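You operate a simulated robot arm through the tools that you are given. There is no shell and no other tool. Be economical: measure what you need, move in short steps, check, and stop when the job is done.

The job below is to be done with a simulated two-armed robot. You get a single attempt, and the scene is never put back.

## Task
Take the level on the top of the wooden bench with blue legs and put it away on the top of the black cart. Shut the upper drawer of the chest. Take the black pad and leave it on the upper shelf of the shelving. The order is free. Set down upright: level.

It is judged by the outcome, as a careful person would: the job done as asked, and still so three seconds after it is handed in. It fails if anything else is knocked over, pushed out of place, dropped, spilled or broken.

## Robot
Two 7-joint arms with two-finger grippers on one trunk, on a base that drives. Base frame: it is fixed to the floor where the robot stands at the start and does not move with it; the origin is under the middle of the robot, x ahead of it, y to its left, z up; the surface under the hand at the start is at about z = 860. Lengths are in mm, angles in degrees, forces in N, time in s.
The left shoulder is at the start at [60, 178, 1108], the right one opposite. With the tool pointing down near the work surface each hand reaches from about 280 to 660 mm from the robot's upright axis, wherever it stands, measured 20 degrees to its own side. Places, roughly: black pad [3750, -13750, 500]; top of the black cart [-3500, -7700, 800]; upper drawer of the chest [200, -13400, 700]; upper shelf of the shelving [3600, -13600, 1300]. Payload 1.96 kg a hand.
The TCP of each hand is the grasp point between the finger pads, 20 mm short of the fingertips. In the tool frame z runs along the fingers and y along their closing line. The gripper opens to 72 mm. The gripper's body begins 38 mm behind the TCP.
Orientation is that of the tool frame in the base frame, as [roll, pitch, yaw] about the fixed x, y, z axes, in that order (R = Rz(yaw) Ry(pitch) Rx(roll)). With the fingers straight down and closing along the base's y, the tool's x points along the base's -x, its y along +y and its z along -z.

## Interface
- The arms move only by the tool apply_moves. It takes "left_targets", "right_targets" or both (then of equal length, played together; a hand with none holds still); each is a list of rows, each a list of 7 numbers: the shift along the base's x, y, z in units of 150 mm (1.0 is 150 mm), then the turn, a rotation vector about the base's x, y, z in units of 60 degrees (1.0 is 60 degrees), then the finger opening in mm, from 0 to 72. In form: [[x, y, z, wx, wy, wz, fingers], ...]. A call has 1 to 12 rows; each row is the pose to reach, as a shift and turn from the pose commanded when the call began. A call with a number of a shift or a turn outside -1 to 1 is refused whole. Each row takes 0.2 s and may step no farther than 50 mm and 8.6 degrees from the row before; otherwise, or with a gripper value out of range, the whole call is refused. A pose out of reach is approached as far as the arm can. The call stops where the force on the tool passes 40 N (or 10 N more than at its start, if that is more) or the arm is blocked; 0.2 s more then pass. Each finger travels about 153 mm/s and halts on what it meets, pressing with about 30 N; the grip force reading is that of the motor and also rises with nothing between the fingers. The clock runs only during rows and for 0.2 s after the last one: add rows that repeat a pose to give the fingers time. It gives the time, the measured TCP pose, the force on the tool (base axes), the opening and the grip force at its end, in the units of the frame above (readings bear some noise), with the torque about the TCP (base axes, N m) and any sound that the robot's microphone picked up.
- Cameras (640 x 400 px; columns grow to the right, rows downward): "scene" is now at [11.9, -16.9, 1651.2]; the picture's right is [-0.25, -0.97, 0.00], its down [-0.78, 0.20, -0.59] and it looks along [0.57, -0.14, -0.81] (base axes); focal length 254 px, centre (320, 200). "left" rides on the left gripper at [71, -19, -82] in its tool frame; the picture's right is [0.26, 0.97, 0.00], its down [-0.67, 0.18, -0.72] and it looks along [-0.69, 0.19, 0.70] (tool axes); focal length 280 px, centre (320, 200). "right" rides on the right gripper at [71, 19, -82] in its tool frame; the picture's right is [-0.26, 0.97, 0.00], its down [-0.67, -0.18, -0.72] and it looks along [-0.69, -0.19, 0.70] (tool axes); focal length 280 px, centre (320, 200). There is no depth. A picture from a camera that has moved, and an enlarged one, comes with that camera's place and axes in the base frame and with its lens.
- get_image(camera): a new picture of that camera. It takes no simulated time.
- raise_lower(by): slides the trunk up (or, below 0, down) by that many mm; the arms and the scene camera ride with it, the base frame stays. It gives what a move gives, with no picture.
- drive_base(legs): drives the robot by 1 to 6 legs, each [ahead, left, turn to the left] in mm, mm and degrees, along the robot's own axes; the way and the turn of a leg run together, so that a leg with both is an arc; at most 1500 mm and 180 degrees a leg. The arms and the cameras ride along, it lands a little off, and it stops where it bumps. It gives what a move gives.
- head_to(pan, tilt): turns the head with the scene camera to pan (to the left, within 86 degrees either way) and tilt (down, from -29 to 69), counted from straight ahead of the robot. It gives what a move gives.
- enlarge(camera, box): a new picture of the part [left, top, right, bottom] of that camera's present view, enlarged. It takes no simulated time.
- finish_job(): hands the job in; it is judged then, once.

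Work in short steps. Places have to be worked out from the pictures, the camera data and where the tool is seen: move nearer, look again, correct. Check each grasp and each placing, and mend what went wrong. You have 165 turns and 118 pictures in all, those below and enlarged ones among them. Open the grippers and draw the arms clear of the work before you hand the job in, unless the task says otherwise; then end with one line.

The tools are called after "Request:" as a command line: name --argument value ..., lists and objects as JSON in quotes. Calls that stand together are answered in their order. apply_moves: Moves the arms, as the interface text tells. Its arguments: {"type":"object","properties":{"left_targets":{"type":"array","items":{"type":"array","items":{"type":"number"}}},"right_targets":{"type":"array","items":{"type":"array","items":{"type":"number"}}}},"required":[]} The other tools are called the same way: raise_lower (by) slides the trunk up or down; drive_base (legs) drives the base; head_to (pan, tilt) turns the head that bears the scene camera; get_image (camera) takes a picture; enlarge (camera, box) takes an enlarged picture of a part of a camera's view; finish_job () hands the job in.

At the start:

```text
time: 0.0
left_tcp_pos: [401.3, -12.6, 1096.6]
left_tcp_rot: [180.0, 0.0, -180.0]
left_contact_force: [-0.3, -1.0, 0.4]
left_wrist_torque: [0.01, 0.0, -0.01]
left_opening: 71.9
left_gripper_force: 0.1
right_tcp_pos: [307.8, -347.0, 1134.8]
right_tcp_rot: [180.0, 0.1, 179.9]
right_contact_force: [-0.1, 0.9, 0.9]
right_wrist_torque: [-0.01, 0.02, 0.04]
right_opening: 71.9
right_gripper_force: 0.1
trunk travel left (down, up): [-753.0, 237.0]
robot x, y, heading: [0.5, -0.8, -0.1]
head pan, tilt: [-14.3, 54.1]
```

scene: 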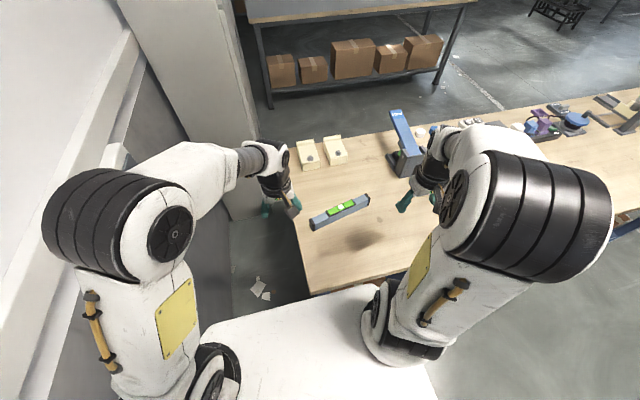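
right: 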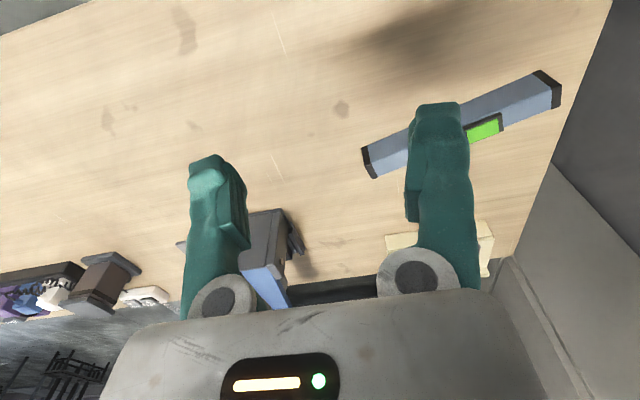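
left: 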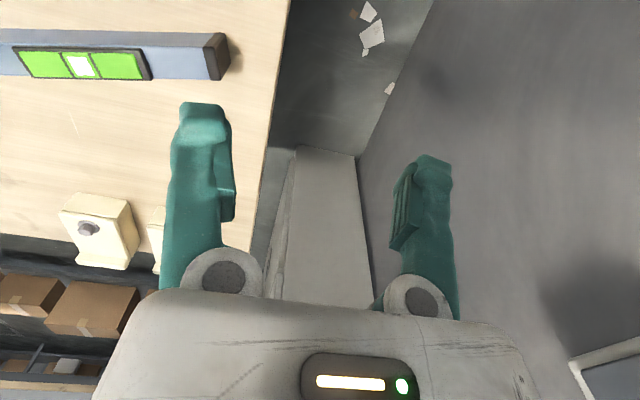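

I'll look closely at the level first; I judge it near [482, -205, 885], lying roughly along y.

Request:
enlarge --camera "scene" --box '[260, 120, 420, 270]'

Request:
enlarge --camera "right" --box '[340, 50, 600, 210]'

```text
2.67 times, centred on (340, 195) of scene
camera zoom: at [11.9, -16.9, 1651.2], right [-0.25, -0.97, 0.0], down [-0.78, 0.2, -0.59], along [0.57, -0.14, -0.81], focal length 676 px, centre (267, 213)
```

zoom: 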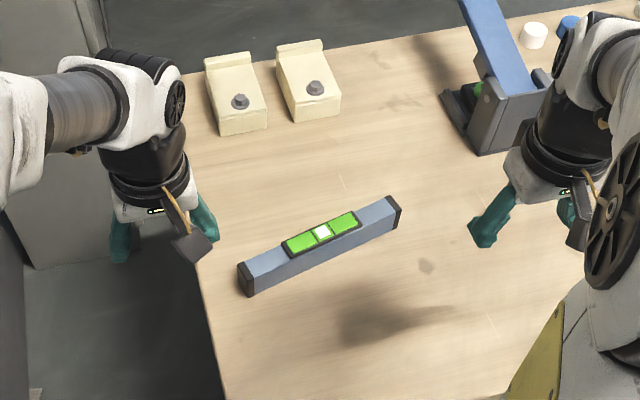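

```text
2.46 times, centred on (470, 130) of right
camera zoom: at [235.9, -326.8, 1217.6], right [0.26, 0.97, 0.0], down [0.67, -0.18, 0.72], along [0.69, -0.19, -0.7], focal length 690 px, centre (-49, 372)
```

zoom: 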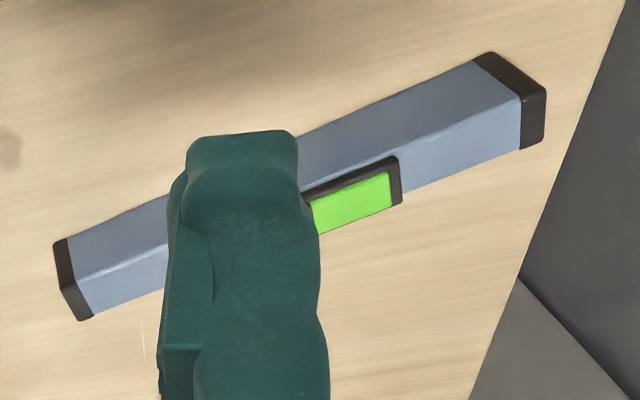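

The level stands with its vial on top and its long axis about 10° off y. I'll bring the right hand above it, turning the fingers to close across its width.

Request:
apply_moves --right_targets '[[0.19, 0.16, -0.05, 0, 0, -0.13, 72], [0.38, 0.32, -0.1, 0, 0, -0.26, 72], [0.57, 0.48, -0.15, 0, 0, -0.39, 72], [0.76, 0.63, -0.2, 0, 0, -0.52, 72], [0.95, 0.78, -0.25, 0, 0, -0.65, 72], [0.95, 0.78, -0.3, 0, 0, -0.78, 72], [0.95, 0.78, -0.35, 0, 0, -0.91, 72], [0.95, 0.78, -0.4, 0, 0, -1.0, 72]]'

Request:
get_image --camera "right"

Request:
get_image --camera "scene"

```text
time: 1.8
left_tcp_pos: [401.7, -11.6, 1095.6]
left_tcp_rot: [179.9, 0.0, -179.9]
left_contact_force: [0.0, -0.7, -0.7]
left_wrist_torque: [0.02, 0.0, 0.02]
left_opening: 72.0
left_gripper_force: 0.1
right_tcp_pos: [448.9, -229.0, 1075.9]
right_tcp_rot: [-180.0, 0.0, 119.9]
right_contact_force: [-0.9, -1.2, -0.2]
right_wrist_torque: [-0.01, -0.03, 0.02]
right_opening: 71.9
right_gripper_force: 0.1
trunk travel left (down, up): [-753.0, 237.0]
robot x, y, heading: [-0.7, -1.9, -0.1]
head pan, tilt: [-14.3, 54.1]
```

```text
112 pictures are left
camera right: at [430.7, -157.2, 1157.2], right [0.97, 0.25, 0.0], down [0.18, -0.68, 0.72], along [0.18, -0.69, -0.7], focal length 280 px, centre (320, 200)
```

right: 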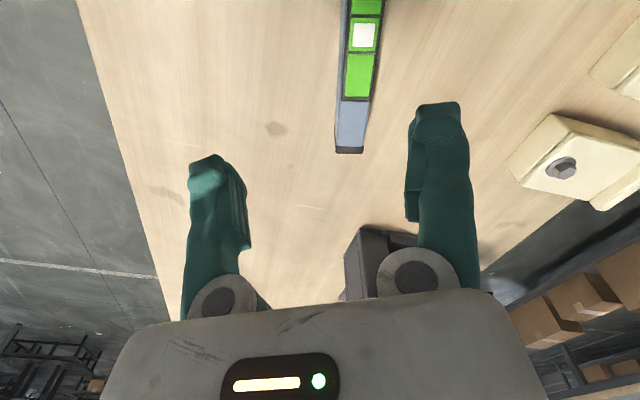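

```text
111 pictures are left
camera scene: at [12.3, -16.8, 1651.2], right [-0.25, -0.97, 0.0], down [-0.79, 0.2, -0.59], along [0.57, -0.14, -0.81], focal length 254 px, centre (320, 200)
```

scene: 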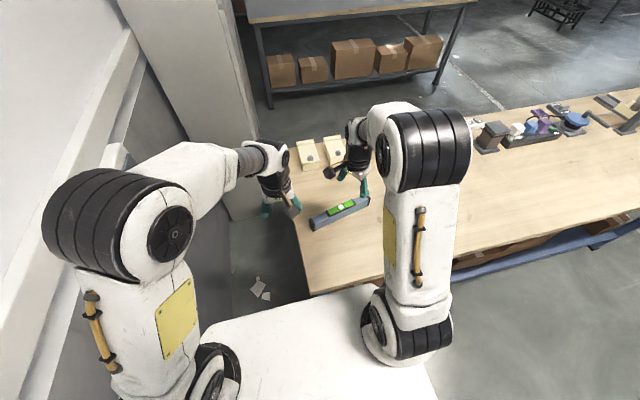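

From both cameras the vial's centre is near [483, -215]. I'll line up over it and come lower.

Request:
apply_moves --right_targets '[[0.12, 0.05, -0.2, 0, 0, -0.13, 72], [0.227, 0.093, -0.4, 0, 0, -0.26, 72], [0.227, 0.093, -0.66, 0, 0, -0.29, 72]]'

Request:
get_image --camera "right"

Request:
enlarge --camera "scene" --box '[280, 140, 420, 250]'

```text
time: 2.6
left_tcp_pos: [402.0, -12.5, 1096.0]
left_tcp_rot: [-180.0, 0.0, -180.0]
left_contact_force: [0.8, -0.6, 0.0]
left_wrist_torque: [-0.01, -0.01, 0.01]
left_opening: 71.9
left_gripper_force: 0.0
right_tcp_pos: [484.2, -216.9, 977.3]
right_tcp_rot: [179.9, -0.1, 102.5]
right_contact_force: [-0.2, 0.4, -0.7]
right_wrist_torque: [0.01, 0.01, -0.03]
right_opening: 72.0
right_gripper_force: 0.0
trunk travel left (down, up): [-753.0, 237.0]
robot x, y, heading: [0.4, -1.0, 0.1]
head pan, tilt: [-14.3, 54.1]
```

```text
110 pictures are left
camera right: at [487.8, -142.8, 1058.7], right [1.0, -0.05, 0.0], down [-0.03, -0.7, 0.72], along [-0.03, -0.71, -0.7], focal length 280 px, centre (320, 200)
```

right: 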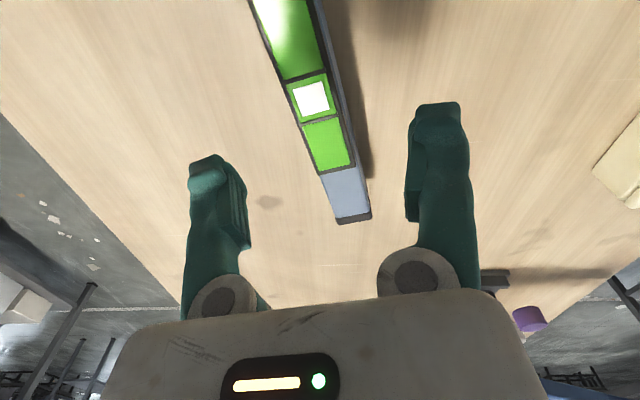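

```text
3.64 times, centred on (350, 195) of scene
camera zoom: at [12.5, -17.4, 1651.2], right [-0.25, -0.97, 0.0], down [-0.79, 0.2, -0.59], along [0.57, -0.14, -0.81], focal length 922 px, centre (211, 218)
```

zoom: 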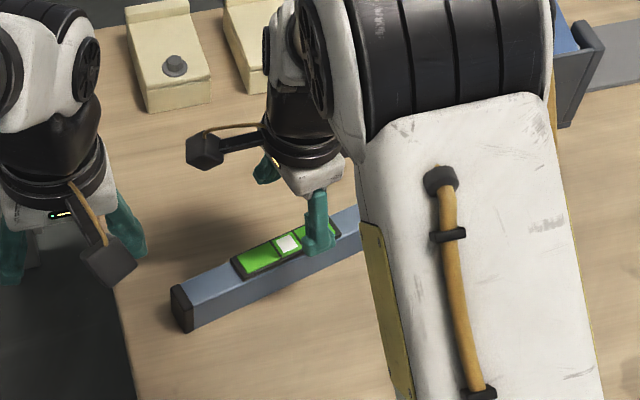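

The vial's centre refines to about [481, -215] with the top at z ≈ 905. I'll descend to TCP z ≈ 890 and close.

Request:
apply_moves --right_targets '[[-0.02, 0.013, -0.2, 0, 0, 0.03, 72], [-0.02, 0.013, -0.4, 0, 0, 0.03, 72], [-0.02, 0.013, -0.57, 0, 0, 0.03, 72], [-0.02, 0.013, -0.57, 0, 0, 0.03, 40], [-0.02, 0.013, -0.57, 0, 0, 0.03, 20], [-0.02, 0.013, -0.57, 0, 0, 0.03, 5], [-0.02, 0.013, -0.57, 0, 0, 0.03, 5]]'

Request:
get_image --camera "right"

```text
time: 4.2
left_tcp_pos: [402.0, -12.6, 1096.6]
left_tcp_rot: [-180.0, -0.1, -180.0]
left_contact_force: [0.1, 0.4, 0.7]
left_wrist_torque: [0.02, 0.01, 0.02]
left_opening: 71.9
left_gripper_force: 0.1
right_tcp_pos: [482.2, -214.6, 890.8]
right_tcp_rot: [180.0, -0.1, 104.4]
right_contact_force: [1.0, 0.9, 0.2]
right_wrist_torque: [0.0, 0.02, -0.02]
right_opening: 29.1
right_gripper_force: 30.3
trunk travel left (down, up): [-753.0, 237.0]
robot x, y, heading: [-3.8, 0.7, -0.1]
head pan, tilt: [-14.3, 54.1]
```

```text
108 pictures are left
camera right: at [482.2, -140.3, 972.2], right [1.0, -0.01, 0.0], down [-0.01, -0.7, 0.72], along [-0.01, -0.72, -0.7], focal length 280 px, centre (320, 200)
```

right: 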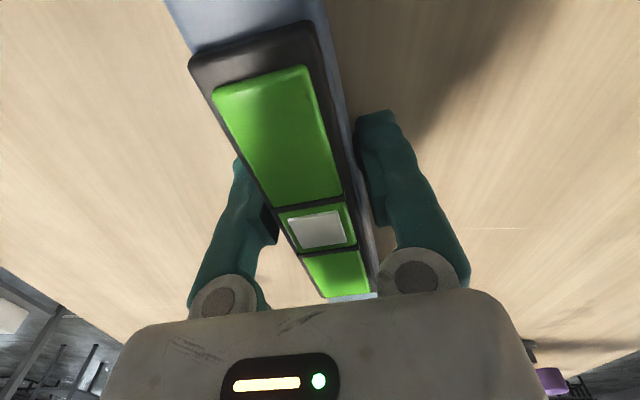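

The grip holds on a 29 mm width. I'll lift the level gently to z ≈ 1140.

Request:
apply_moves --right_targets '[[0, 0, 0.15, 0, 0, 0, 5], [0, 0, 0.4, 0, 0, 0, 5], [0, 0, 0.7, 0, 0, 0, 5], [-0.1, 0, 0.98, 0, 0, 0, 5]]'

Request:
apply_moves --right_targets '[[-0.3, 0, 0.2, 0, 0, 0, 5], [-0.55, 0, 0.4, 0, 0, 0, 5], [-0.8, 0, 0.6, 0, 0, 0, 5], [-1.0, 0, 0.6, 0, 0, 0, 5]]' --left_targets '[[0, 0.1, 0.2, 0, 0, 0, 72], [-0.2, 0.2, 0.4, 0, 0, 0, 72], [-0.4, 0.3, 0.6, 0, 0, 0, 72], [-0.6, 0.4, 0.6, 0, 0, 0, 72]]'

Request:
get_image --camera "scene"

```text
time: 5.2
left_tcp_pos: [400.0, -12.8, 1096.1]
left_tcp_rot: [180.0, 0.1, -179.9]
left_contact_force: [-0.6, 1.1, -0.2]
left_wrist_torque: [-0.01, -0.02, -0.03]
left_opening: 72.0
left_gripper_force: 0.0
right_tcp_pos: [462.7, -213.4, 1038.8]
right_tcp_rot: [179.9, 0.0, 104.4]
right_contact_force: [0.2, -0.1, -1.4]
right_wrist_torque: [0.03, -0.02, 0.02]
right_opening: 29.2
right_gripper_force: 30.0
trunk travel left (down, up): [-753.0, 237.0]
robot x, y, heading: [-1.4, 0.9, 0.1]
head pan, tilt: [-14.3, 54.1]
```

```text
refused: row 1 steps farther than a row can; nothing moved
```

```text
107 pictures are left
camera scene: at [10.0, -16.8, 1651.1], right [-0.25, -0.97, 0.0], down [-0.78, 0.2, -0.59], along [0.57, -0.14, -0.81], focal length 254 px, centre (320, 200)
```

scene: 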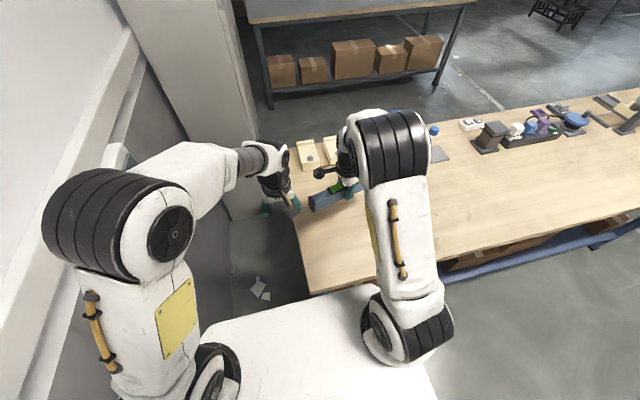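

The level is held firmly. I'll draw both hands in and up for travel, then look to the right where I have to go.

Request:
apply_moves --right_targets '[[-0.25, 0, 0.15, 0, 0, 0, 5], [-0.5, -0.05, 0.3, 0, 0, 0, 5], [-0.75, -0.1, 0.45, 0, 0, 0, 5], [-0.95, -0.2, 0.5, 0, 0, 0, 5]]' --left_targets '[[-0.1, 0.15, 0.1, 0, 0, 0, 72], [-0.2, 0.3, 0.2, 0, 0, 0, 72], [-0.3, 0.45, 0.3, 0, 0, 0, 72], [-0.4, 0.6, 0.4, 0, 0, 0, 72]]'

Request:
head_to --pan -80 --tilt 15

Request:
get_image --camera "scene"

```text
time: 6.2
left_tcp_pos: [338.4, 78.8, 1141.6]
left_tcp_rot: [-179.9, 0.3, 180.0]
left_contact_force: [-0.9, 0.8, -0.4]
left_wrist_torque: [-0.04, -0.03, -0.02]
left_opening: 71.9
left_gripper_force: 0.0
left hand out of reach, approached as far as the arm can: row 4
right_tcp_pos: [320.9, -244.4, 1115.7]
right_tcp_rot: [179.9, 0.0, 104.5]
right_contact_force: [-1.2, -0.8, -2.3]
right_wrist_torque: [0.01, -0.01, -0.02]
right_opening: 29.0
right_gripper_force: 30.2
trunk travel left (down, up): [-753.0, 237.0]
robot x, y, heading: [-2.7, 1.9, -0.1]
head pan, tilt: [-14.3, 54.1]
```

```text
time: 7.6
left_tcp_pos: [340.6, 77.3, 1141.3]
left_tcp_rot: [-179.9, 0.1, 179.9]
left_contact_force: [0.2, 0.2, -0.6]
left_wrist_torque: [0.0, 0.01, 0.0]
left_opening: 72.2
left_gripper_force: 0.1
right_tcp_pos: [323.5, -244.5, 1113.7]
right_tcp_rot: [-180.0, -0.1, 104.4]
right_contact_force: [0.3, -0.6, -2.3]
right_wrist_torque: [-0.01, 0.03, 0.02]
right_opening: 29.2
right_gripper_force: 30.0
trunk travel left (down, up): [-753.0, 237.0]
robot x, y, heading: [1.1, 1.0, 0.2]
head pan, tilt: [-80.0, 15.0]
```

```text
106 pictures are left
camera scene: at [-42.1, -91.0, 1710.2], right [-0.98, -0.17, 0.0], down [-0.05, 0.26, -0.97], along [0.17, -0.95, -0.26], focal length 254 px, centre (320, 200)
```

scene: 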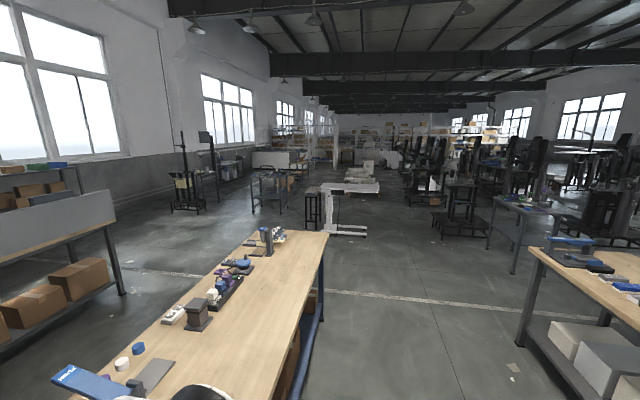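

The aisle to the right is open. I'll enlarge the distant parts to find the cart, chest and shelving.

Request:
enlarge --camera "scene" --box '[400, 100, 600, 225]'

Request:
enlarge --camera "scene" --box '[230, 90, 430, 240]'

```text
3.20 times, centred on (500, 162) of scene
camera zoom: at [-42.1, -91.0, 1710.2], right [-0.98, -0.17, 0.0], down [-0.05, 0.26, -0.97], along [0.17, -0.95, -0.26], focal length 811 px, centre (-256, 320)
```

zoom: 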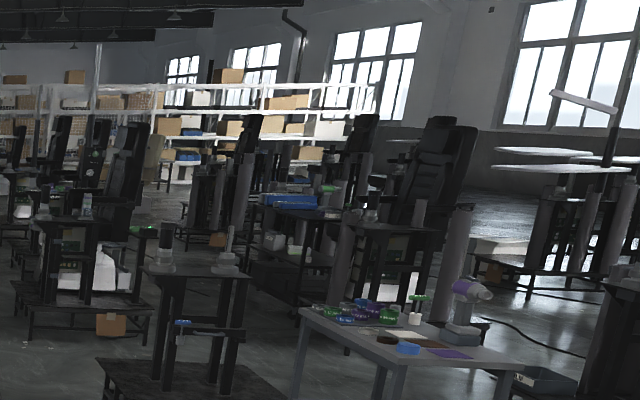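

```text
2.67 times, centred on (330, 165) of scene
camera zoom: at [-42.1, -91.0, 1710.2], right [-0.98, -0.17, 0.0], down [-0.05, 0.26, -0.97], along [0.17, -0.95, -0.26], focal length 676 px, centre (293, 293)
```

zoom: 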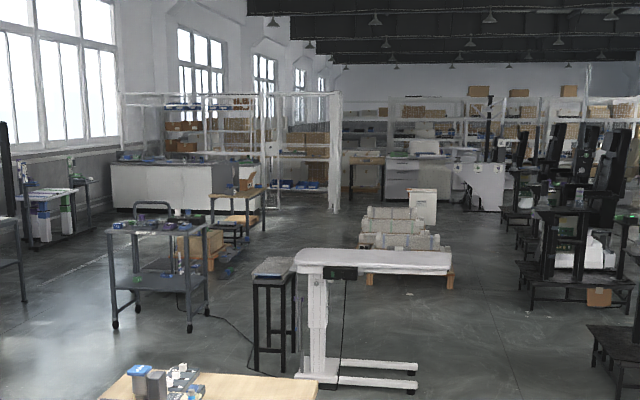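

The black cart with blue items seems to sit among the machines at far right. Before backing off the bench, I'll check the floor to the side and behind.

Request:
head_to --pan -86 --tilt 45

Request:
get_image --camera "scene"

Request:
head_to --pan 86 --tilt 40

Request:
get_image --camera "scene"

```text
time: 8.5
left_tcp_pos: [342.1, 77.3, 1140.7]
left_tcp_rot: [-179.8, 0.3, 180.0]
left_contact_force: [-0.9, 0.1, -0.3]
left_wrist_torque: [-0.02, -0.01, 0.01]
left_opening: 71.9
left_gripper_force: 0.2
right_tcp_pos: [324.7, -244.8, 1114.2]
right_tcp_rot: [-180.0, 0.0, 104.4]
right_contact_force: [0.1, 1.0, -2.3]
right_wrist_torque: [-0.01, -0.06, 0.01]
right_opening: 29.0
right_gripper_force: 30.0
trunk travel left (down, up): [-753.0, 237.0]
robot x, y, heading: [0.0, 2.1, 0.3]
head pan, tilt: [-85.9, 45.0]
```

```text
103 pictures are left
camera scene: at [-52.9, -80.2, 1663.5], right [-1.0, -0.07, 0.0], down [-0.05, 0.7, -0.71], along [0.05, -0.71, -0.71], focal length 254 px, centre (320, 200)
```

scene: 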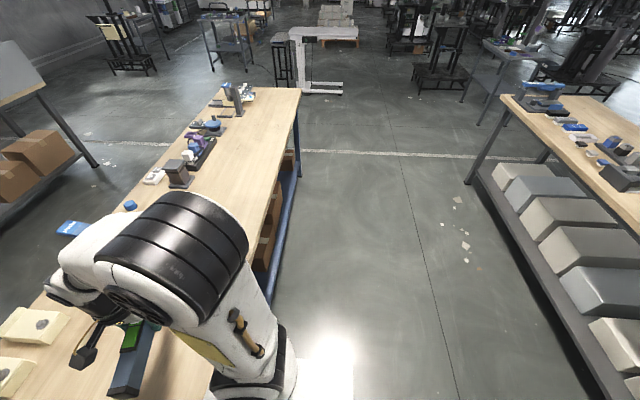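

```text
time: 11.1
left_tcp_pos: [340.4, 76.7, 1142.1]
left_tcp_rot: [-179.9, 0.2, -179.9]
left_contact_force: [0.6, -0.9, -0.9]
left_wrist_torque: [-0.01, 0.01, 0.0]
left_opening: 71.9
left_gripper_force: 0.0
right_tcp_pos: [323.1, -244.0, 1115.0]
right_tcp_rot: [180.0, 0.0, 104.4]
right_contact_force: [0.5, -0.5, -2.5]
right_wrist_torque: [0.06, 0.01, 0.0]
right_opening: 29.4
right_gripper_force: 29.9
trunk travel left (down, up): [-753.0, 237.0]
robot x, y, heading: [-1.4, -1.4, 0.1]
head pan, tilt: [85.9, 40.0]
```

```text
102 pictures are left
camera scene: at [-52.6, 85.8, 1670.7], right [1.0, -0.07, 0.0], down [-0.05, -0.64, -0.77], along [0.05, 0.76, -0.64], focal length 254 px, centre (320, 200)
```

scene: 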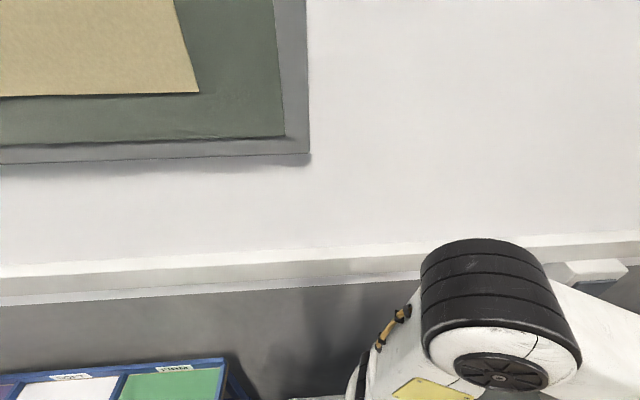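

The aisle at x from about 250 to −1350 is clear, with something low at back-left. I'll edge right, back off diagonally, and turn right to face down the aisle.

Request:
drive_base --legs '[[-80, -250, 0], [-500, -350, 0], [0, 0, -90]]'

Request:
head_to --pan 0 --tilt 18

Request:
get_image --camera "scene"

```text
time: 19.9
left_tcp_pos: [-501.4, -940.7, 1141.5]
left_tcp_rot: [-180.0, 0.3, 90.5]
left_contact_force: [-0.9, -0.3, -0.4]
left_wrist_torque: [-0.01, 0.01, 0.02]
left_opening: 72.2
left_gripper_force: 0.2
right_tcp_pos: [-823.6, -926.2, 1115.5]
right_tcp_rot: [180.0, 0.0, 14.9]
right_contact_force: [0.1, 0.3, -2.0]
right_wrist_torque: [-0.06, -0.02, 0.02]
right_opening: 29.3
right_gripper_force: 29.9
trunk travel left (down, up): [-753.0, 237.0]
robot x, y, heading: [-578.9, -600.0, -89.6]
head pan, tilt: [85.9, 40.0]
```

```text
time: 21.4
left_tcp_pos: [-500.1, -941.7, 1141.9]
left_tcp_rot: [-179.9, 0.2, 90.4]
left_contact_force: [0.5, 0.9, -0.7]
left_wrist_torque: [0.0, 0.0, -0.01]
left_opening: 71.9
left_gripper_force: 0.0
right_tcp_pos: [-823.6, -926.5, 1114.0]
right_tcp_rot: [180.0, 0.0, 14.9]
right_contact_force: [0.1, 0.1, -2.5]
right_wrist_torque: [-0.01, 0.03, 0.02]
right_opening: 29.0
right_gripper_force: 29.8
trunk travel left (down, up): [-753.0, 237.0]
robot x, y, heading: [-581.2, -601.0, -89.7]
head pan, tilt: [0.0, 18.0]
```

```text
101 pictures are left
camera scene: at [-580.2, -633.2, 1705.3], right [-1.0, -0.01, 0.0], down [0.0, 0.31, -0.95], along [0.01, -0.95, -0.31], focal length 254 px, centre (320, 200)
```

scene: 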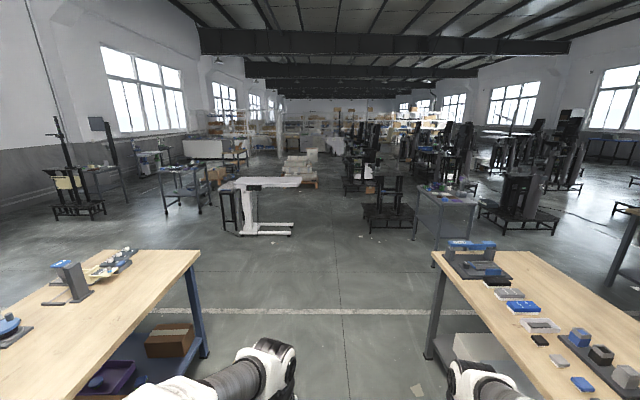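

The corridor ahead is clear and centred. I'll drive forward, shifting slightly right, to y ≈ −3500.

Request:
drive_base --legs '[[1500, 0, 0], [1300, -200, 0]]'

Request:
get_image --camera "scene"

Request:
enlarge --camera "scene" --box '[380, 100, 600, 240]'

```text
time: 34.9
left_tcp_pos: [-704.4, -3701.1, 1141.1]
left_tcp_rot: [-180.0, 0.2, 90.2]
left_contact_force: [0.1, -0.3, -0.2]
left_wrist_torque: [-0.01, -0.03, 0.01]
left_opening: 72.2
left_gripper_force: 0.1
right_tcp_pos: [-1026.6, -3686.7, 1114.2]
right_tcp_rot: [180.0, 0.0, 14.7]
right_contact_force: [0.8, -0.3, -2.4]
right_wrist_torque: [0.01, -0.03, 0.01]
right_opening: 29.1
right_gripper_force: 30.1
trunk travel left (down, up): [-753.0, 237.0]
robot x, y, heading: [-785.9, -3359.3, -89.8]
head pan, tilt: [0.0, 18.0]
```

```text
100 pictures are left
camera scene: at [-783.4, -3393.5, 1705.4], right [-1.0, -0.01, 0.0], down [0.0, 0.31, -0.95], along [0.01, -0.95, -0.31], focal length 254 px, centre (320, 200)
```

scene: 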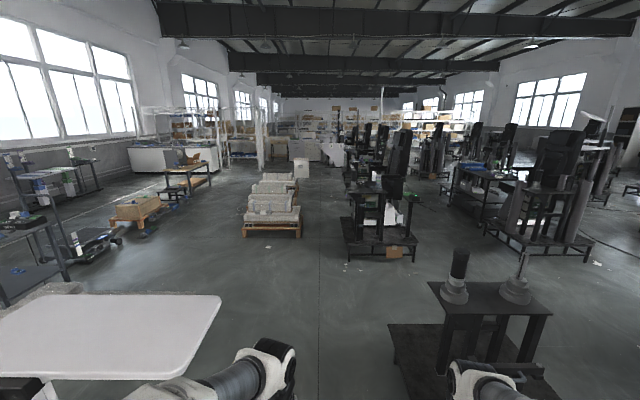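

```text
2.86 times, centred on (490, 170) of scene
camera zoom: at [-783.4, -3393.5, 1705.4], right [-1.0, -0.01, 0.0], down [0.0, 0.31, -0.95], along [0.01, -0.95, -0.31], focal length 724 px, centre (-166, 286)
```

zoom: 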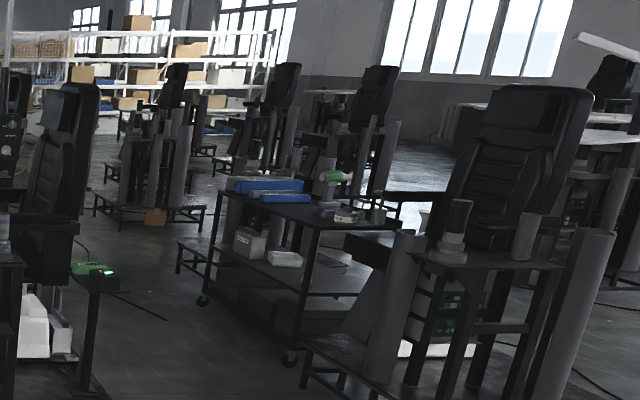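

The cart is at about x −3330…−3700, y −7150…−8300, with a passage on its +x side. I'll go straight down past the white table and station, to y ≈ −5700, then turn right.

Request:
drive_base --legs '[[1200, 0, 0], [1140, 0, 0]]'

Request:
head_to --pan -70 --tilt 22

Request:
get_image --camera "scene"

```text
time: 46.3
left_tcp_pos: [-686.9, -6026.5, 1140.8]
left_tcp_rot: [-179.8, 0.1, 90.7]
left_contact_force: [-0.8, 0.1, 0.3]
left_wrist_torque: [0.02, 0.01, -0.02]
left_opening: 72.2
left_gripper_force: 0.1
right_tcp_pos: [-1011.2, -6012.9, 1114.5]
right_tcp_rot: [180.0, 0.0, 15.2]
right_contact_force: [-0.5, 0.3, -1.9]
right_wrist_torque: [0.01, 0.0, -0.02]
right_opening: 29.2
right_gripper_force: 29.9
trunk travel left (down, up): [-753.0, 237.0]
robot x, y, heading: [-772.8, -5689.2, -89.1]
head pan, tilt: [0.0, 18.0]
```

```text
time: 47.8
left_tcp_pos: [-688.2, -6026.6, 1140.7]
left_tcp_rot: [-179.9, 0.2, 90.7]
left_contact_force: [0.0, 0.7, 0.0]
left_wrist_torque: [0.02, -0.01, 0.02]
left_opening: 71.7
left_gripper_force: 0.0
right_tcp_pos: [-1011.4, -6014.7, 1115.3]
right_tcp_rot: [-180.0, 0.1, 15.1]
right_contact_force: [0.6, -0.4, -2.1]
right_wrist_torque: [0.0, 0.03, 0.02]
right_opening: 29.4
right_gripper_force: 30.2
trunk travel left (down, up): [-753.0, 237.0]
robot x, y, heading: [-768.7, -5685.3, -89.0]
head pan, tilt: [-70.0, 22.0]
```

```text
98 pictures are left
camera scene: at [-857.6, -5658.9, 1698.9], right [-0.36, 0.93, 0.0], down [0.35, 0.13, -0.93], along [-0.87, -0.33, -0.37], focal length 254 px, centre (320, 200)
```

scene: 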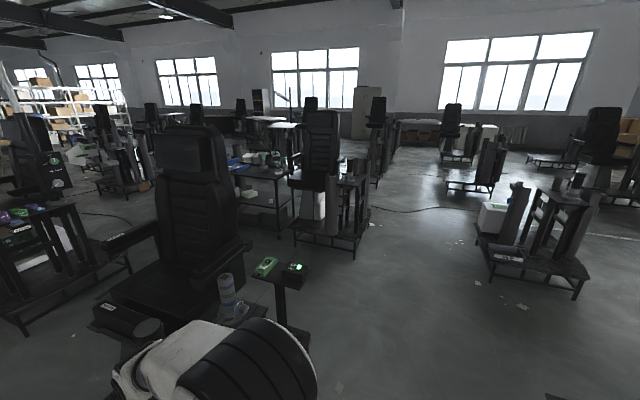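

The passage along −x at y ≈ −5700 is clear, then south between x −2065 and −3320. I'll turn to face −x and drive to x ≈ −2700.

Request:
drive_base --legs '[[0, 0, -91], [1000, 0, 0], [930, 0, 0]]'

Request:
head_to --pan 60 --tilt 30

Request:
get_image --camera "scene"

```text
time: 61.2
left_tcp_pos: [-3035.7, -5760.0, 1141.0]
left_tcp_rot: [-179.8, 0.2, 0.2]
left_contact_force: [0.2, 0.5, 0.7]
left_wrist_torque: [0.01, 0.0, -0.03]
left_opening: 71.9
left_gripper_force: 0.0
right_tcp_pos: [-3019.2, -5437.4, 1114.5]
right_tcp_rot: [-180.0, 0.0, -75.5]
right_contact_force: [-0.3, -1.2, -1.5]
right_wrist_torque: [0.0, 0.01, 0.02]
right_opening: 29.1
right_gripper_force: 29.8
trunk travel left (down, up): [-753.0, 237.0]
robot x, y, heading: [-2692.6, -5680.2, -179.9]
head pan, tilt: [-70.0, 22.0]
```

```text
time: 63.3
left_tcp_pos: [-3034.6, -5758.9, 1141.2]
left_tcp_rot: [-179.9, 0.2, 0.1]
left_contact_force: [0.4, 0.2, -0.1]
left_wrist_torque: [-0.01, 0.0, 0.01]
left_opening: 72.0
left_gripper_force: 0.1
right_tcp_pos: [-3019.6, -5437.2, 1114.5]
right_tcp_rot: [180.0, 0.0, -75.4]
right_contact_force: [0.9, 0.4, -3.1]
right_wrist_torque: [0.01, -0.01, 0.01]
right_opening: 29.1
right_gripper_force: 29.6
trunk travel left (down, up): [-753.0, 237.0]
robot x, y, heading: [-2693.1, -5679.0, -179.8]
head pan, tilt: [60.0, 30.0]
```

```text
97 pictures are left
camera scene: at [-2677.9, -5757.4, 1686.1], right [-0.87, 0.5, 0.0], down [0.25, 0.43, -0.87], along [-0.43, -0.75, -0.5], focal length 254 px, centre (320, 200)
```

scene: 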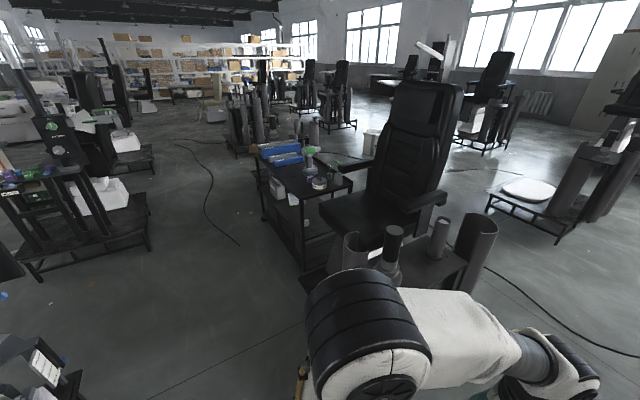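

The cart's passage side is open; a loose cable lies near [-2940, -8000], which I'll avoid. I'll strafe left to y ≈ −7400 and look at the cart top.

Request:
drive_base --legs '[[0, 900, 0], [0, 820, 0]]'

Request:
head_to --pan 0 --tilt 45

Request:
get_image --camera "scene"

```text
time: 72.1
left_tcp_pos: [-3022.5, -7500.2, 1140.6]
left_tcp_rot: [-179.9, 0.2, 0.9]
left_contact_force: [0.3, 0.5, 0.0]
left_wrist_torque: [0.0, 0.01, 0.02]
left_opening: 71.9
left_gripper_force: 0.1
right_tcp_pos: [-3010.9, -7177.3, 1114.5]
right_tcp_rot: [-180.0, 0.0, -74.7]
right_contact_force: [-0.1, -0.5, -2.6]
right_wrist_torque: [0.02, 0.01, -0.01]
right_opening: 29.0
right_gripper_force: 30.0
trunk travel left (down, up): [-753.0, 237.0]
robot x, y, heading: [-2682.0, -7416.6, -178.8]
head pan, tilt: [60.0, 30.0]
```

```text
time: 73.4
left_tcp_pos: [-3023.1, -7501.5, 1142.1]
left_tcp_rot: [-180.0, 0.2, 1.0]
left_contact_force: [-0.1, 0.5, 0.8]
left_wrist_torque: [0.05, 0.0, -0.01]
left_opening: 71.9
left_gripper_force: 0.0
right_tcp_pos: [-3011.2, -7177.8, 1115.4]
right_tcp_rot: [180.0, 0.0, -74.8]
right_contact_force: [-0.1, -0.2, -2.7]
right_wrist_torque: [-0.02, 0.0, 0.0]
right_opening: 28.7
right_gripper_force: 30.3
trunk travel left (down, up): [-753.0, 237.0]
robot x, y, heading: [-2680.5, -7416.6, -179.3]
head pan, tilt: [0.0, 45.0]
```

```text
96 pictures are left
camera scene: at [-2704.2, -7416.2, 1663.5], right [-0.02, 1.0, 0.0], down [0.71, 0.01, -0.71], along [-0.71, -0.01, -0.71], focal length 254 px, centre (320, 200)
```

scene: 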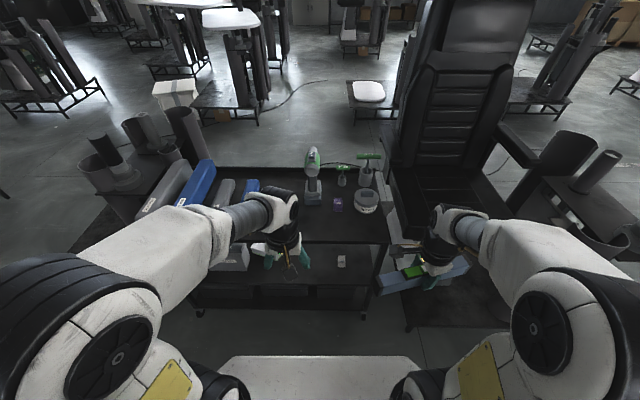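

The front strip of the cart top, x ≈ −3340…−3500 and y ≈ −7220…−7450, is free. I'll move 200 mm closer and look again.

Request:
drive_base --legs '[[200, 0, 0]]'

Request:
head_to --pan 0 --tilt 55

Request:
get_image --camera "scene"

```text
time: 75.0
left_tcp_pos: [-3223.1, -7504.5, 1141.1]
left_tcp_rot: [-179.9, 0.2, 1.1]
left_contact_force: [-0.1, 0.3, -0.5]
left_wrist_torque: [-0.02, 0.03, 0.01]
left_opening: 71.8
left_gripper_force: 0.1
right_tcp_pos: [-3212.8, -7182.0, 1115.4]
right_tcp_rot: [-180.0, 0.0, -74.4]
right_contact_force: [-1.0, 0.0, -2.4]
right_wrist_torque: [0.02, -0.01, -0.03]
right_opening: 29.1
right_gripper_force: 29.4
trunk travel left (down, up): [-753.0, 237.0]
robot x, y, heading: [-2887.4, -7421.2, -178.9]
head pan, tilt: [0.0, 45.0]
```

```text
time: 75.8
left_tcp_pos: [-3222.7, -7504.5, 1141.5]
left_tcp_rot: [-179.9, 0.1, 1.1]
left_contact_force: [0.7, -0.8, -0.1]
left_wrist_torque: [-0.02, 0.02, 0.01]
left_opening: 71.8
left_gripper_force: 0.1
right_tcp_pos: [-3212.7, -7182.3, 1114.3]
right_tcp_rot: [-180.0, 0.1, -74.6]
right_contact_force: [-0.6, -0.3, -3.0]
right_wrist_torque: [0.01, 0.0, 0.02]
right_opening: 29.0
right_gripper_force: 30.1
trunk travel left (down, up): [-753.0, 237.0]
robot x, y, heading: [-2884.2, -7420.5, -178.9]
head pan, tilt: [0.0, 55.0]
```

```text
95 pictures are left
camera scene: at [-2896.0, -7419.5, 1650.0], right [-0.02, 1.0, 0.0], down [0.82, 0.02, -0.57], along [-0.57, -0.01, -0.82], focal length 254 px, centre (320, 200)
```

scene: 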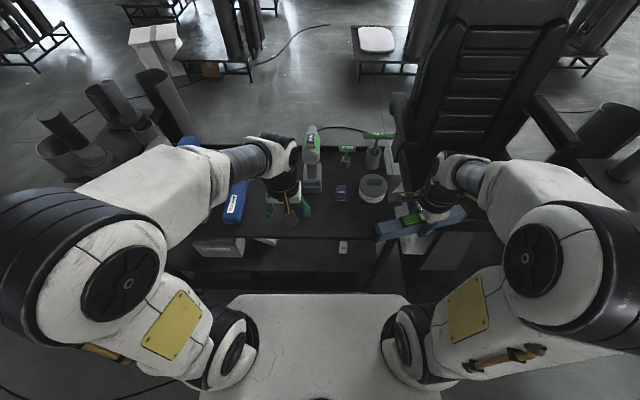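

Free strip is x −3312…−3470 here. I'll bring the right hand over [-3390, -7340], square the level with the cart edge, and shift the left hand aside.

Request:
apply_moves --right_targets '[[-0.2, -0.15, 0, 0, 0, -0.06, 5], [-0.4, -0.3, 0, 0, 0, -0.12, 5], [-0.6, -0.5, 0, 0, 0, -0.18, 5], [-0.8, -0.7, 0, 0, 0, -0.24, 5], [-1.0, -0.9, -0.05, 0, 0, -0.26, 5], [-1.0, -1.0, -0.3, 0, 0, -0.26, 5]]' --left_targets '[[0, -0.15, 0, 0, 0, 0, 72], [0, -0.3, 0, 0, 0, 0, 72], [0, -0.45, 0, 0, 0, 0, 72], [0, -0.6, 0, 0, 0, 0, 72], [0, -0.6, 0, 0, 0, 0, 72], [0, -0.6, 0, 0, 0, 0, 72]]'

Request:
get_image --camera "scene"

Request:
get_image --camera "right"

```text
time: 77.2
left_tcp_pos: [-3225.2, -7597.2, 1139.9]
left_tcp_rot: [-179.9, 0.1, 1.1]
left_contact_force: [0.5, -0.2, -0.1]
left_wrist_torque: [0.03, -0.03, 0.01]
left_opening: 72.0
left_gripper_force: 0.1
right_tcp_pos: [-3363.7, -7334.5, 1069.8]
right_tcp_rot: [-179.9, 0.2, -90.2]
right_contact_force: [-0.5, 0.0, -2.1]
right_wrist_torque: [0.01, -0.02, 0.02]
right_opening: 29.1
right_gripper_force: 30.2
right hand out of reach, approached as far as the arm can: row 5
trunk travel left (down, up): [-753.0, 237.0]
robot x, y, heading: [-2882.3, -7421.3, -179.0]
head pan, tilt: [0.0, 55.0]
```

```text
94 pictures are left
camera scene: at [-2897.2, -7421.7, 1650.0], right [-0.02, 1.0, 0.0], down [0.82, 0.02, -0.57], along [-0.57, -0.01, -0.82], focal length 254 px, centre (320, 200)
```

scene: 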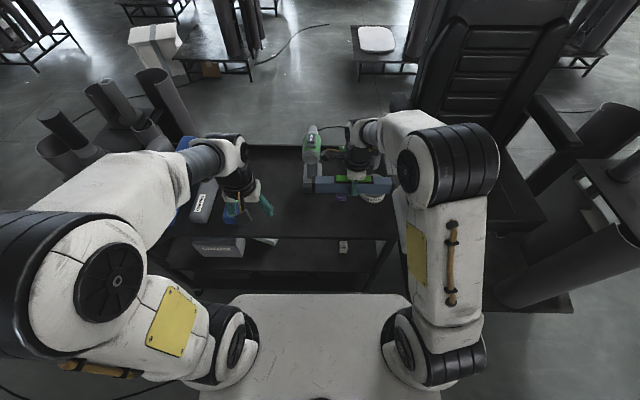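

```text
93 pictures are left
camera right: at [-3383.3, -7404.3, 1151.4], right [-0.96, 0.26, 0.0], down [0.18, 0.67, 0.72], along [0.19, 0.69, -0.7], focal length 280 px, centre (320, 200)
```

right: 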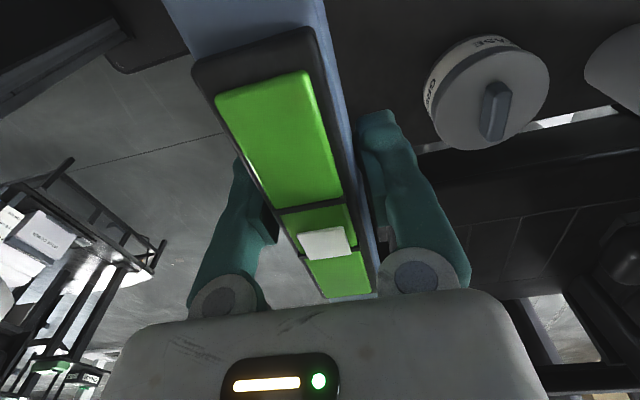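

The level is aligned with the cart edge. I'll descend to z ≈ 920 and check against the tape canister and drill.

Request:
apply_moves --right_targets '[[-0.1, -0.05, -0.25, 0, 0, 0, 5], [-0.15, -0.07, -0.5, 0, 0, 0, 5], [-0.15, -0.07, -0.75, 0, 0, 0, 5], [-0.15, -0.07, -1.0, 0, 0, 0, 5]]'

Request:
enlarge --camera "scene" --box '[240, 110, 440, 260]'

Request:
get_image --camera "left"

```text
time: 78.2
left_tcp_pos: [-3224.4, -7594.7, 1140.3]
left_tcp_rot: [-179.9, 0.1, 1.1]
left_contact_force: [0.3, -0.5, 0.4]
left_wrist_torque: [0.01, -0.03, 0.0]
left_opening: 72.0
left_gripper_force: 0.0
right_tcp_pos: [-3385.8, -7342.0, 918.3]
right_tcp_rot: [-180.0, -0.1, -90.0]
right_contact_force: [0.7, 0.4, -2.2]
right_wrist_torque: [-0.03, 0.0, -0.01]
right_opening: 29.0
right_gripper_force: 29.6
trunk travel left (down, up): [-753.0, 237.0]
robot x, y, heading: [-2880.7, -7419.6, -179.0]
head pan, tilt: [0.0, 55.0]
```

```text
2.67 times, centred on (340, 185) of scene
camera zoom: at [-2897.1, -7419.9, 1650.0], right [-0.02, 1.0, 0.0], down [0.82, 0.02, -0.57], along [-0.57, -0.01, -0.82], focal length 676 px, centre (267, 240)
```

zoom: 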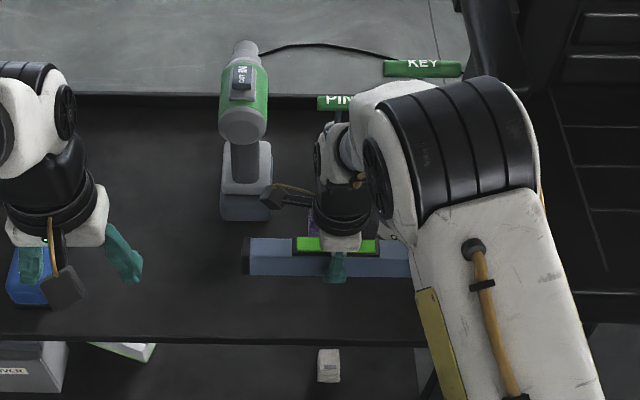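

```text
91 pictures are left
camera left: at [-3154.0, -7573.8, 1222.0], right [0.28, -0.96, 0.0], down [-0.67, -0.2, 0.72], along [-0.69, -0.2, -0.7], focal length 280 px, centre (320, 200)
```

left: 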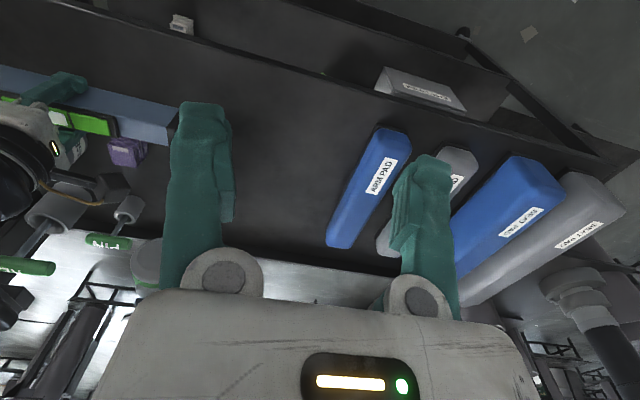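

Clear all round. I'll lower until contact is felt, expecting TCP z ≈ 831.

Request:
apply_moves --right_targets '[[0, 0, -0.25, 0, 0, 0, 5], [0, 0, -0.45, 0, 0, 0, 5], [0, 0, -0.5, 0, 0, 0, 5], [0, 0, -0.53, 0, 0, 0, 5], [0, 0, -0.55, 0, 0, 0, 5], [0, 0, -0.57, 0, 0, 0, 5], [0, 0, -0.59, 0, 0, 0, 5]]'

Request:
enlarge --camera "scene" --box '[240, 110, 440, 260]'

```text
time: 79.5
left_tcp_pos: [-3221.3, -7595.2, 1142.8]
left_tcp_rot: [-179.9, 0.4, 1.1]
left_contact_force: [-0.7, -0.1, -0.6]
left_wrist_torque: [-0.02, 0.0, 0.0]
left_opening: 72.2
left_gripper_force: 0.0
right_tcp_pos: [-3384.2, -7343.8, 839.7]
right_tcp_rot: [179.4, -0.1, -90.1]
right_contact_force: [10.2, -0.9, 26.9]
right_wrist_torque: [0.56, -0.74, -0.2]
right_opening: 29.1
right_gripper_force: 30.0
trunk travel left (down, up): [-753.0, 237.0]
robot x, y, heading: [-2882.1, -7422.1, -178.8]
head pan, tilt: [0.0, 55.0]
stopped in row 6 (right hand): the force on the tool passed its limit at 46 N (the readings are from after the stop); the commanded pose is now the measured one
```

```text
2.67 times, centred on (340, 185) of scene
camera zoom: at [-2889.9, -7420.2, 1650.1], right [-0.02, 1.0, 0.0], down [0.82, 0.02, -0.58], along [-0.58, -0.01, -0.82], focal length 676 px, centre (267, 240)
```

zoom: 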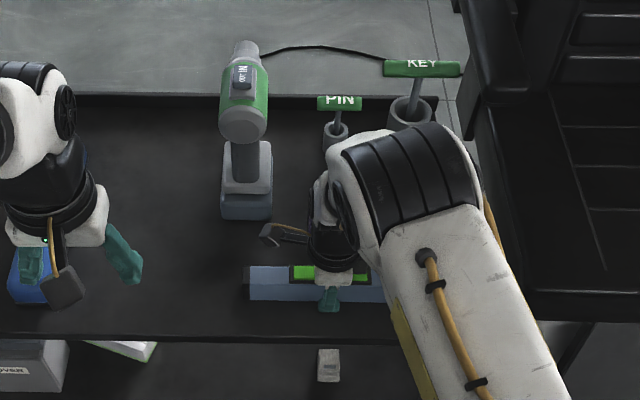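

The level is resting (27 N upward, bottom at z ≈ 808) on the cart top. I'll release and check before raising.

Request:
apply_moves --right_targets '[[0, 0, 0.01, 0, 0, 0, 5], [0, 0, 0.01, 0, 0, 0, 40], [0, 0, 0.01, 0, 0, 0, 60], [0, 0, 0.01, 0, 0, 0, 60]]'

Request:
get_image --camera "right"

```text
time: 80.5
left_tcp_pos: [-3224.6, -7596.2, 1140.4]
left_tcp_rot: [-179.9, 0.1, 1.1]
left_contact_force: [0.4, -0.2, 0.0]
left_wrist_torque: [0.01, -0.02, -0.02]
left_opening: 72.0
left_gripper_force: 0.1
right_tcp_pos: [-3389.2, -7344.2, 839.8]
right_tcp_rot: [179.3, -0.1, -90.2]
right_contact_force: [-16.4, 1.1, 23.5]
right_wrist_torque: [0.0, -0.41, -0.02]
right_opening: 49.4
right_gripper_force: 0.0
trunk travel left (down, up): [-753.0, 237.0]
robot x, y, heading: [-2886.2, -7418.6, -179.1]
head pan, tilt: [0.0, 55.0]
```

```text
89 pictures are left
camera right: at [-3407.6, -7413.4, 921.8], right [-0.96, 0.26, 0.01], down [0.19, 0.67, 0.71], along [0.18, 0.69, -0.7], focal length 280 px, centre (320, 200)
```

right: 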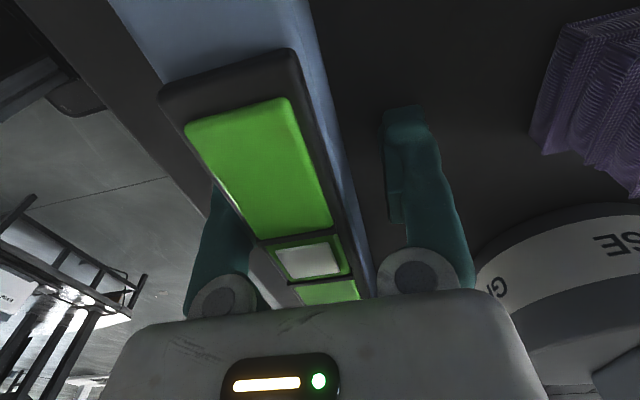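

The fingers stopped at 49 mm with force still on the hand: something blocks one finger. I'll look closer.

Request:
enlarge --camera "scene" --box '[300, 170, 400, 250]'

Request:
enlarge --camera "right" --box '[150, 150, 450, 340]'

```text
5.00 times, centred on (350, 210) of scene
camera zoom: at [-2895.5, -7420.0, 1650.2], right [-0.02, 1.0, 0.0], down [0.82, 0.02, -0.57], along [-0.57, -0.01, -0.82], focal length 1267 px, centre (170, 150)
```

zoom: 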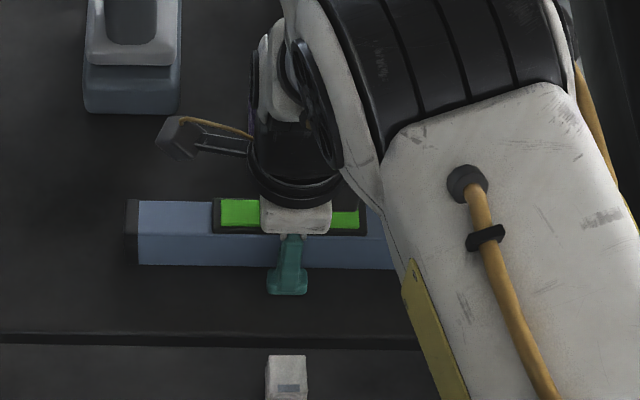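

```text
2.11 times, centred on (300, 245) of right
camera zoom: at [-3407.6, -7413.4, 921.8], right [-0.96, 0.26, 0.01], down [0.19, 0.67, 0.71], along [0.18, 0.69, -0.7], focal length 590 px, centre (362, 105)
```

zoom: 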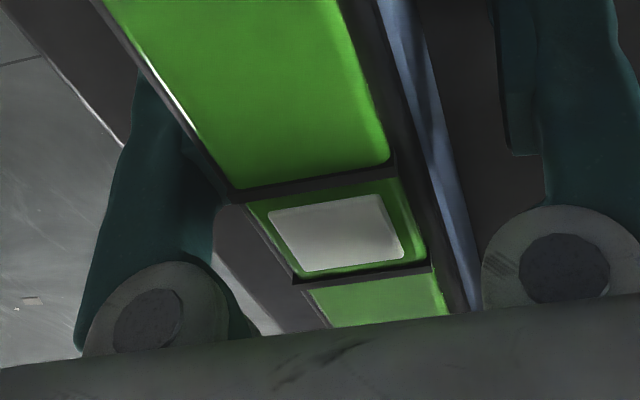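

Nothing is visibly in the way; most likely the fingertips themselves press on the cart top. I'll rise 6 mm straight up, then open further.

Request:
apply_moves --right_targets '[[0, 0, 0.02, 0, 0, 0, 50], [0, 0, 0.04, 0, 0, 0, 50], [0, 0, 0.05, 0, 0, 0, 65], [0, 0, 0.05, 0, 0, 0, 65]]'

Request:
enlarge --camera "scene" --box '[300, 170, 400, 250]'

```text
time: 81.5
left_tcp_pos: [-3224.6, -7594.4, 1141.3]
left_tcp_rot: [-179.8, 0.1, 1.1]
left_contact_force: [0.4, 0.0, -1.0]
left_wrist_torque: [-0.01, 0.0, 0.0]
left_opening: 71.9
left_gripper_force: 0.0
right_tcp_pos: [-3387.4, -7343.3, 845.8]
right_tcp_rot: [179.7, 0.0, -90.1]
right_contact_force: [-0.7, 0.9, 0.3]
right_wrist_torque: [0.04, -0.02, 0.01]
right_opening: 65.0
right_gripper_force: 0.2
trunk travel left (down, up): [-753.0, 237.0]
robot x, y, heading: [-2879.3, -7424.5, -178.9]
head pan, tilt: [0.0, 55.0]
```

```text
5.00 times, centred on (350, 210) of scene
camera zoom: at [-2895.1, -7419.7, 1650.0], right [-0.02, 1.0, 0.0], down [0.82, 0.02, -0.57], along [-0.57, -0.01, -0.82], focal length 1267 px, centre (170, 150)
```

zoom: 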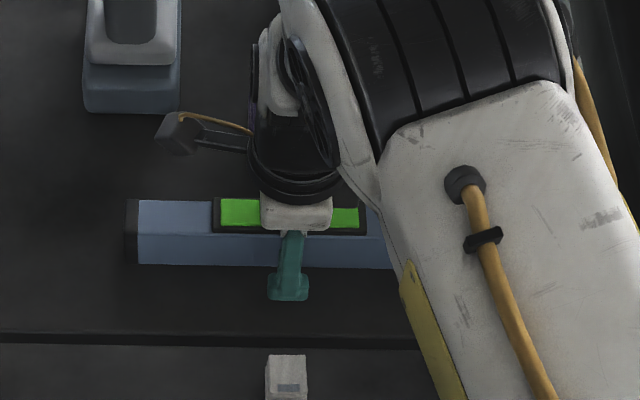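

The hand is free and the level hasn't moved. I'll raise the hand straight up and back.

Request:
apply_moves --right_targets '[[0, 0, 0.25, 0, 0, 0, 70], [0, 0, 0.5, 0, 0, 0, 70], [0, 0, 0.75, 0, 0, 0, 70], [0, 0, 1.0, 0, 0, 0, 70]]'

Request:
apply_moves --right_targets '[[0.1, 0.1, 0.28, 0, 0, 0, 70], [0.3, 0.2, 0.5, 0, 0, 0, 70], [0.55, 0.35, 0.6, 0, 0, 0, 70], [0.8, 0.5, 0.7, 0, 0, 0, 70], [1.0, 0.65, 0.8, 0, 0, 0, 70]]'

Request:
get_image --camera "scene"

```text
time: 82.5
left_tcp_pos: [-3222.1, -7596.1, 1140.7]
left_tcp_rot: [-179.9, 0.2, 1.1]
left_contact_force: [-0.4, -0.1, 0.0]
left_wrist_torque: [-0.03, -0.02, -0.01]
left_opening: 71.9
left_gripper_force: 0.1
right_tcp_pos: [-3386.2, -7342.8, 994.4]
right_tcp_rot: [179.6, -0.1, -90.2]
right_contact_force: [0.2, -1.5, 0.0]
right_wrist_torque: [0.03, 0.0, 0.02]
right_opening: 69.9
right_gripper_force: 0.0
trunk travel left (down, up): [-753.0, 237.0]
robot x, y, heading: [-2880.9, -7418.3, -178.8]
head pan, tilt: [0.0, 55.0]
```

```text
time: 83.7
left_tcp_pos: [-3222.5, -7594.0, 1142.0]
left_tcp_rot: [-180.0, 0.2, 1.1]
left_contact_force: [1.3, 0.6, 0.0]
left_wrist_torque: [-0.01, 0.01, 0.01]
left_opening: 72.1
left_gripper_force: 0.0
right_tcp_pos: [-3235.7, -7244.6, 1116.4]
right_tcp_rot: [179.6, -0.1, -90.1]
right_contact_force: [0.5, 0.2, 0.1]
right_wrist_torque: [-0.03, 0.03, -0.03]
right_opening: 69.9
right_gripper_force: 0.1
trunk travel left (down, up): [-753.0, 237.0]
robot x, y, heading: [-2882.9, -7416.5, -178.9]
head pan, tilt: [0.0, 55.0]
```

```text
85 pictures are left
camera scene: at [-2892.9, -7418.6, 1650.0], right [-0.02, 1.0, 0.0], down [0.82, 0.02, -0.57], along [-0.57, -0.01, -0.82], focal length 254 px, centre (320, 200)
```

scene: 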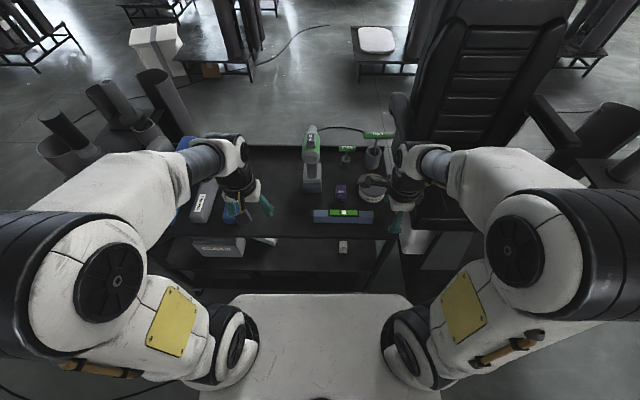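

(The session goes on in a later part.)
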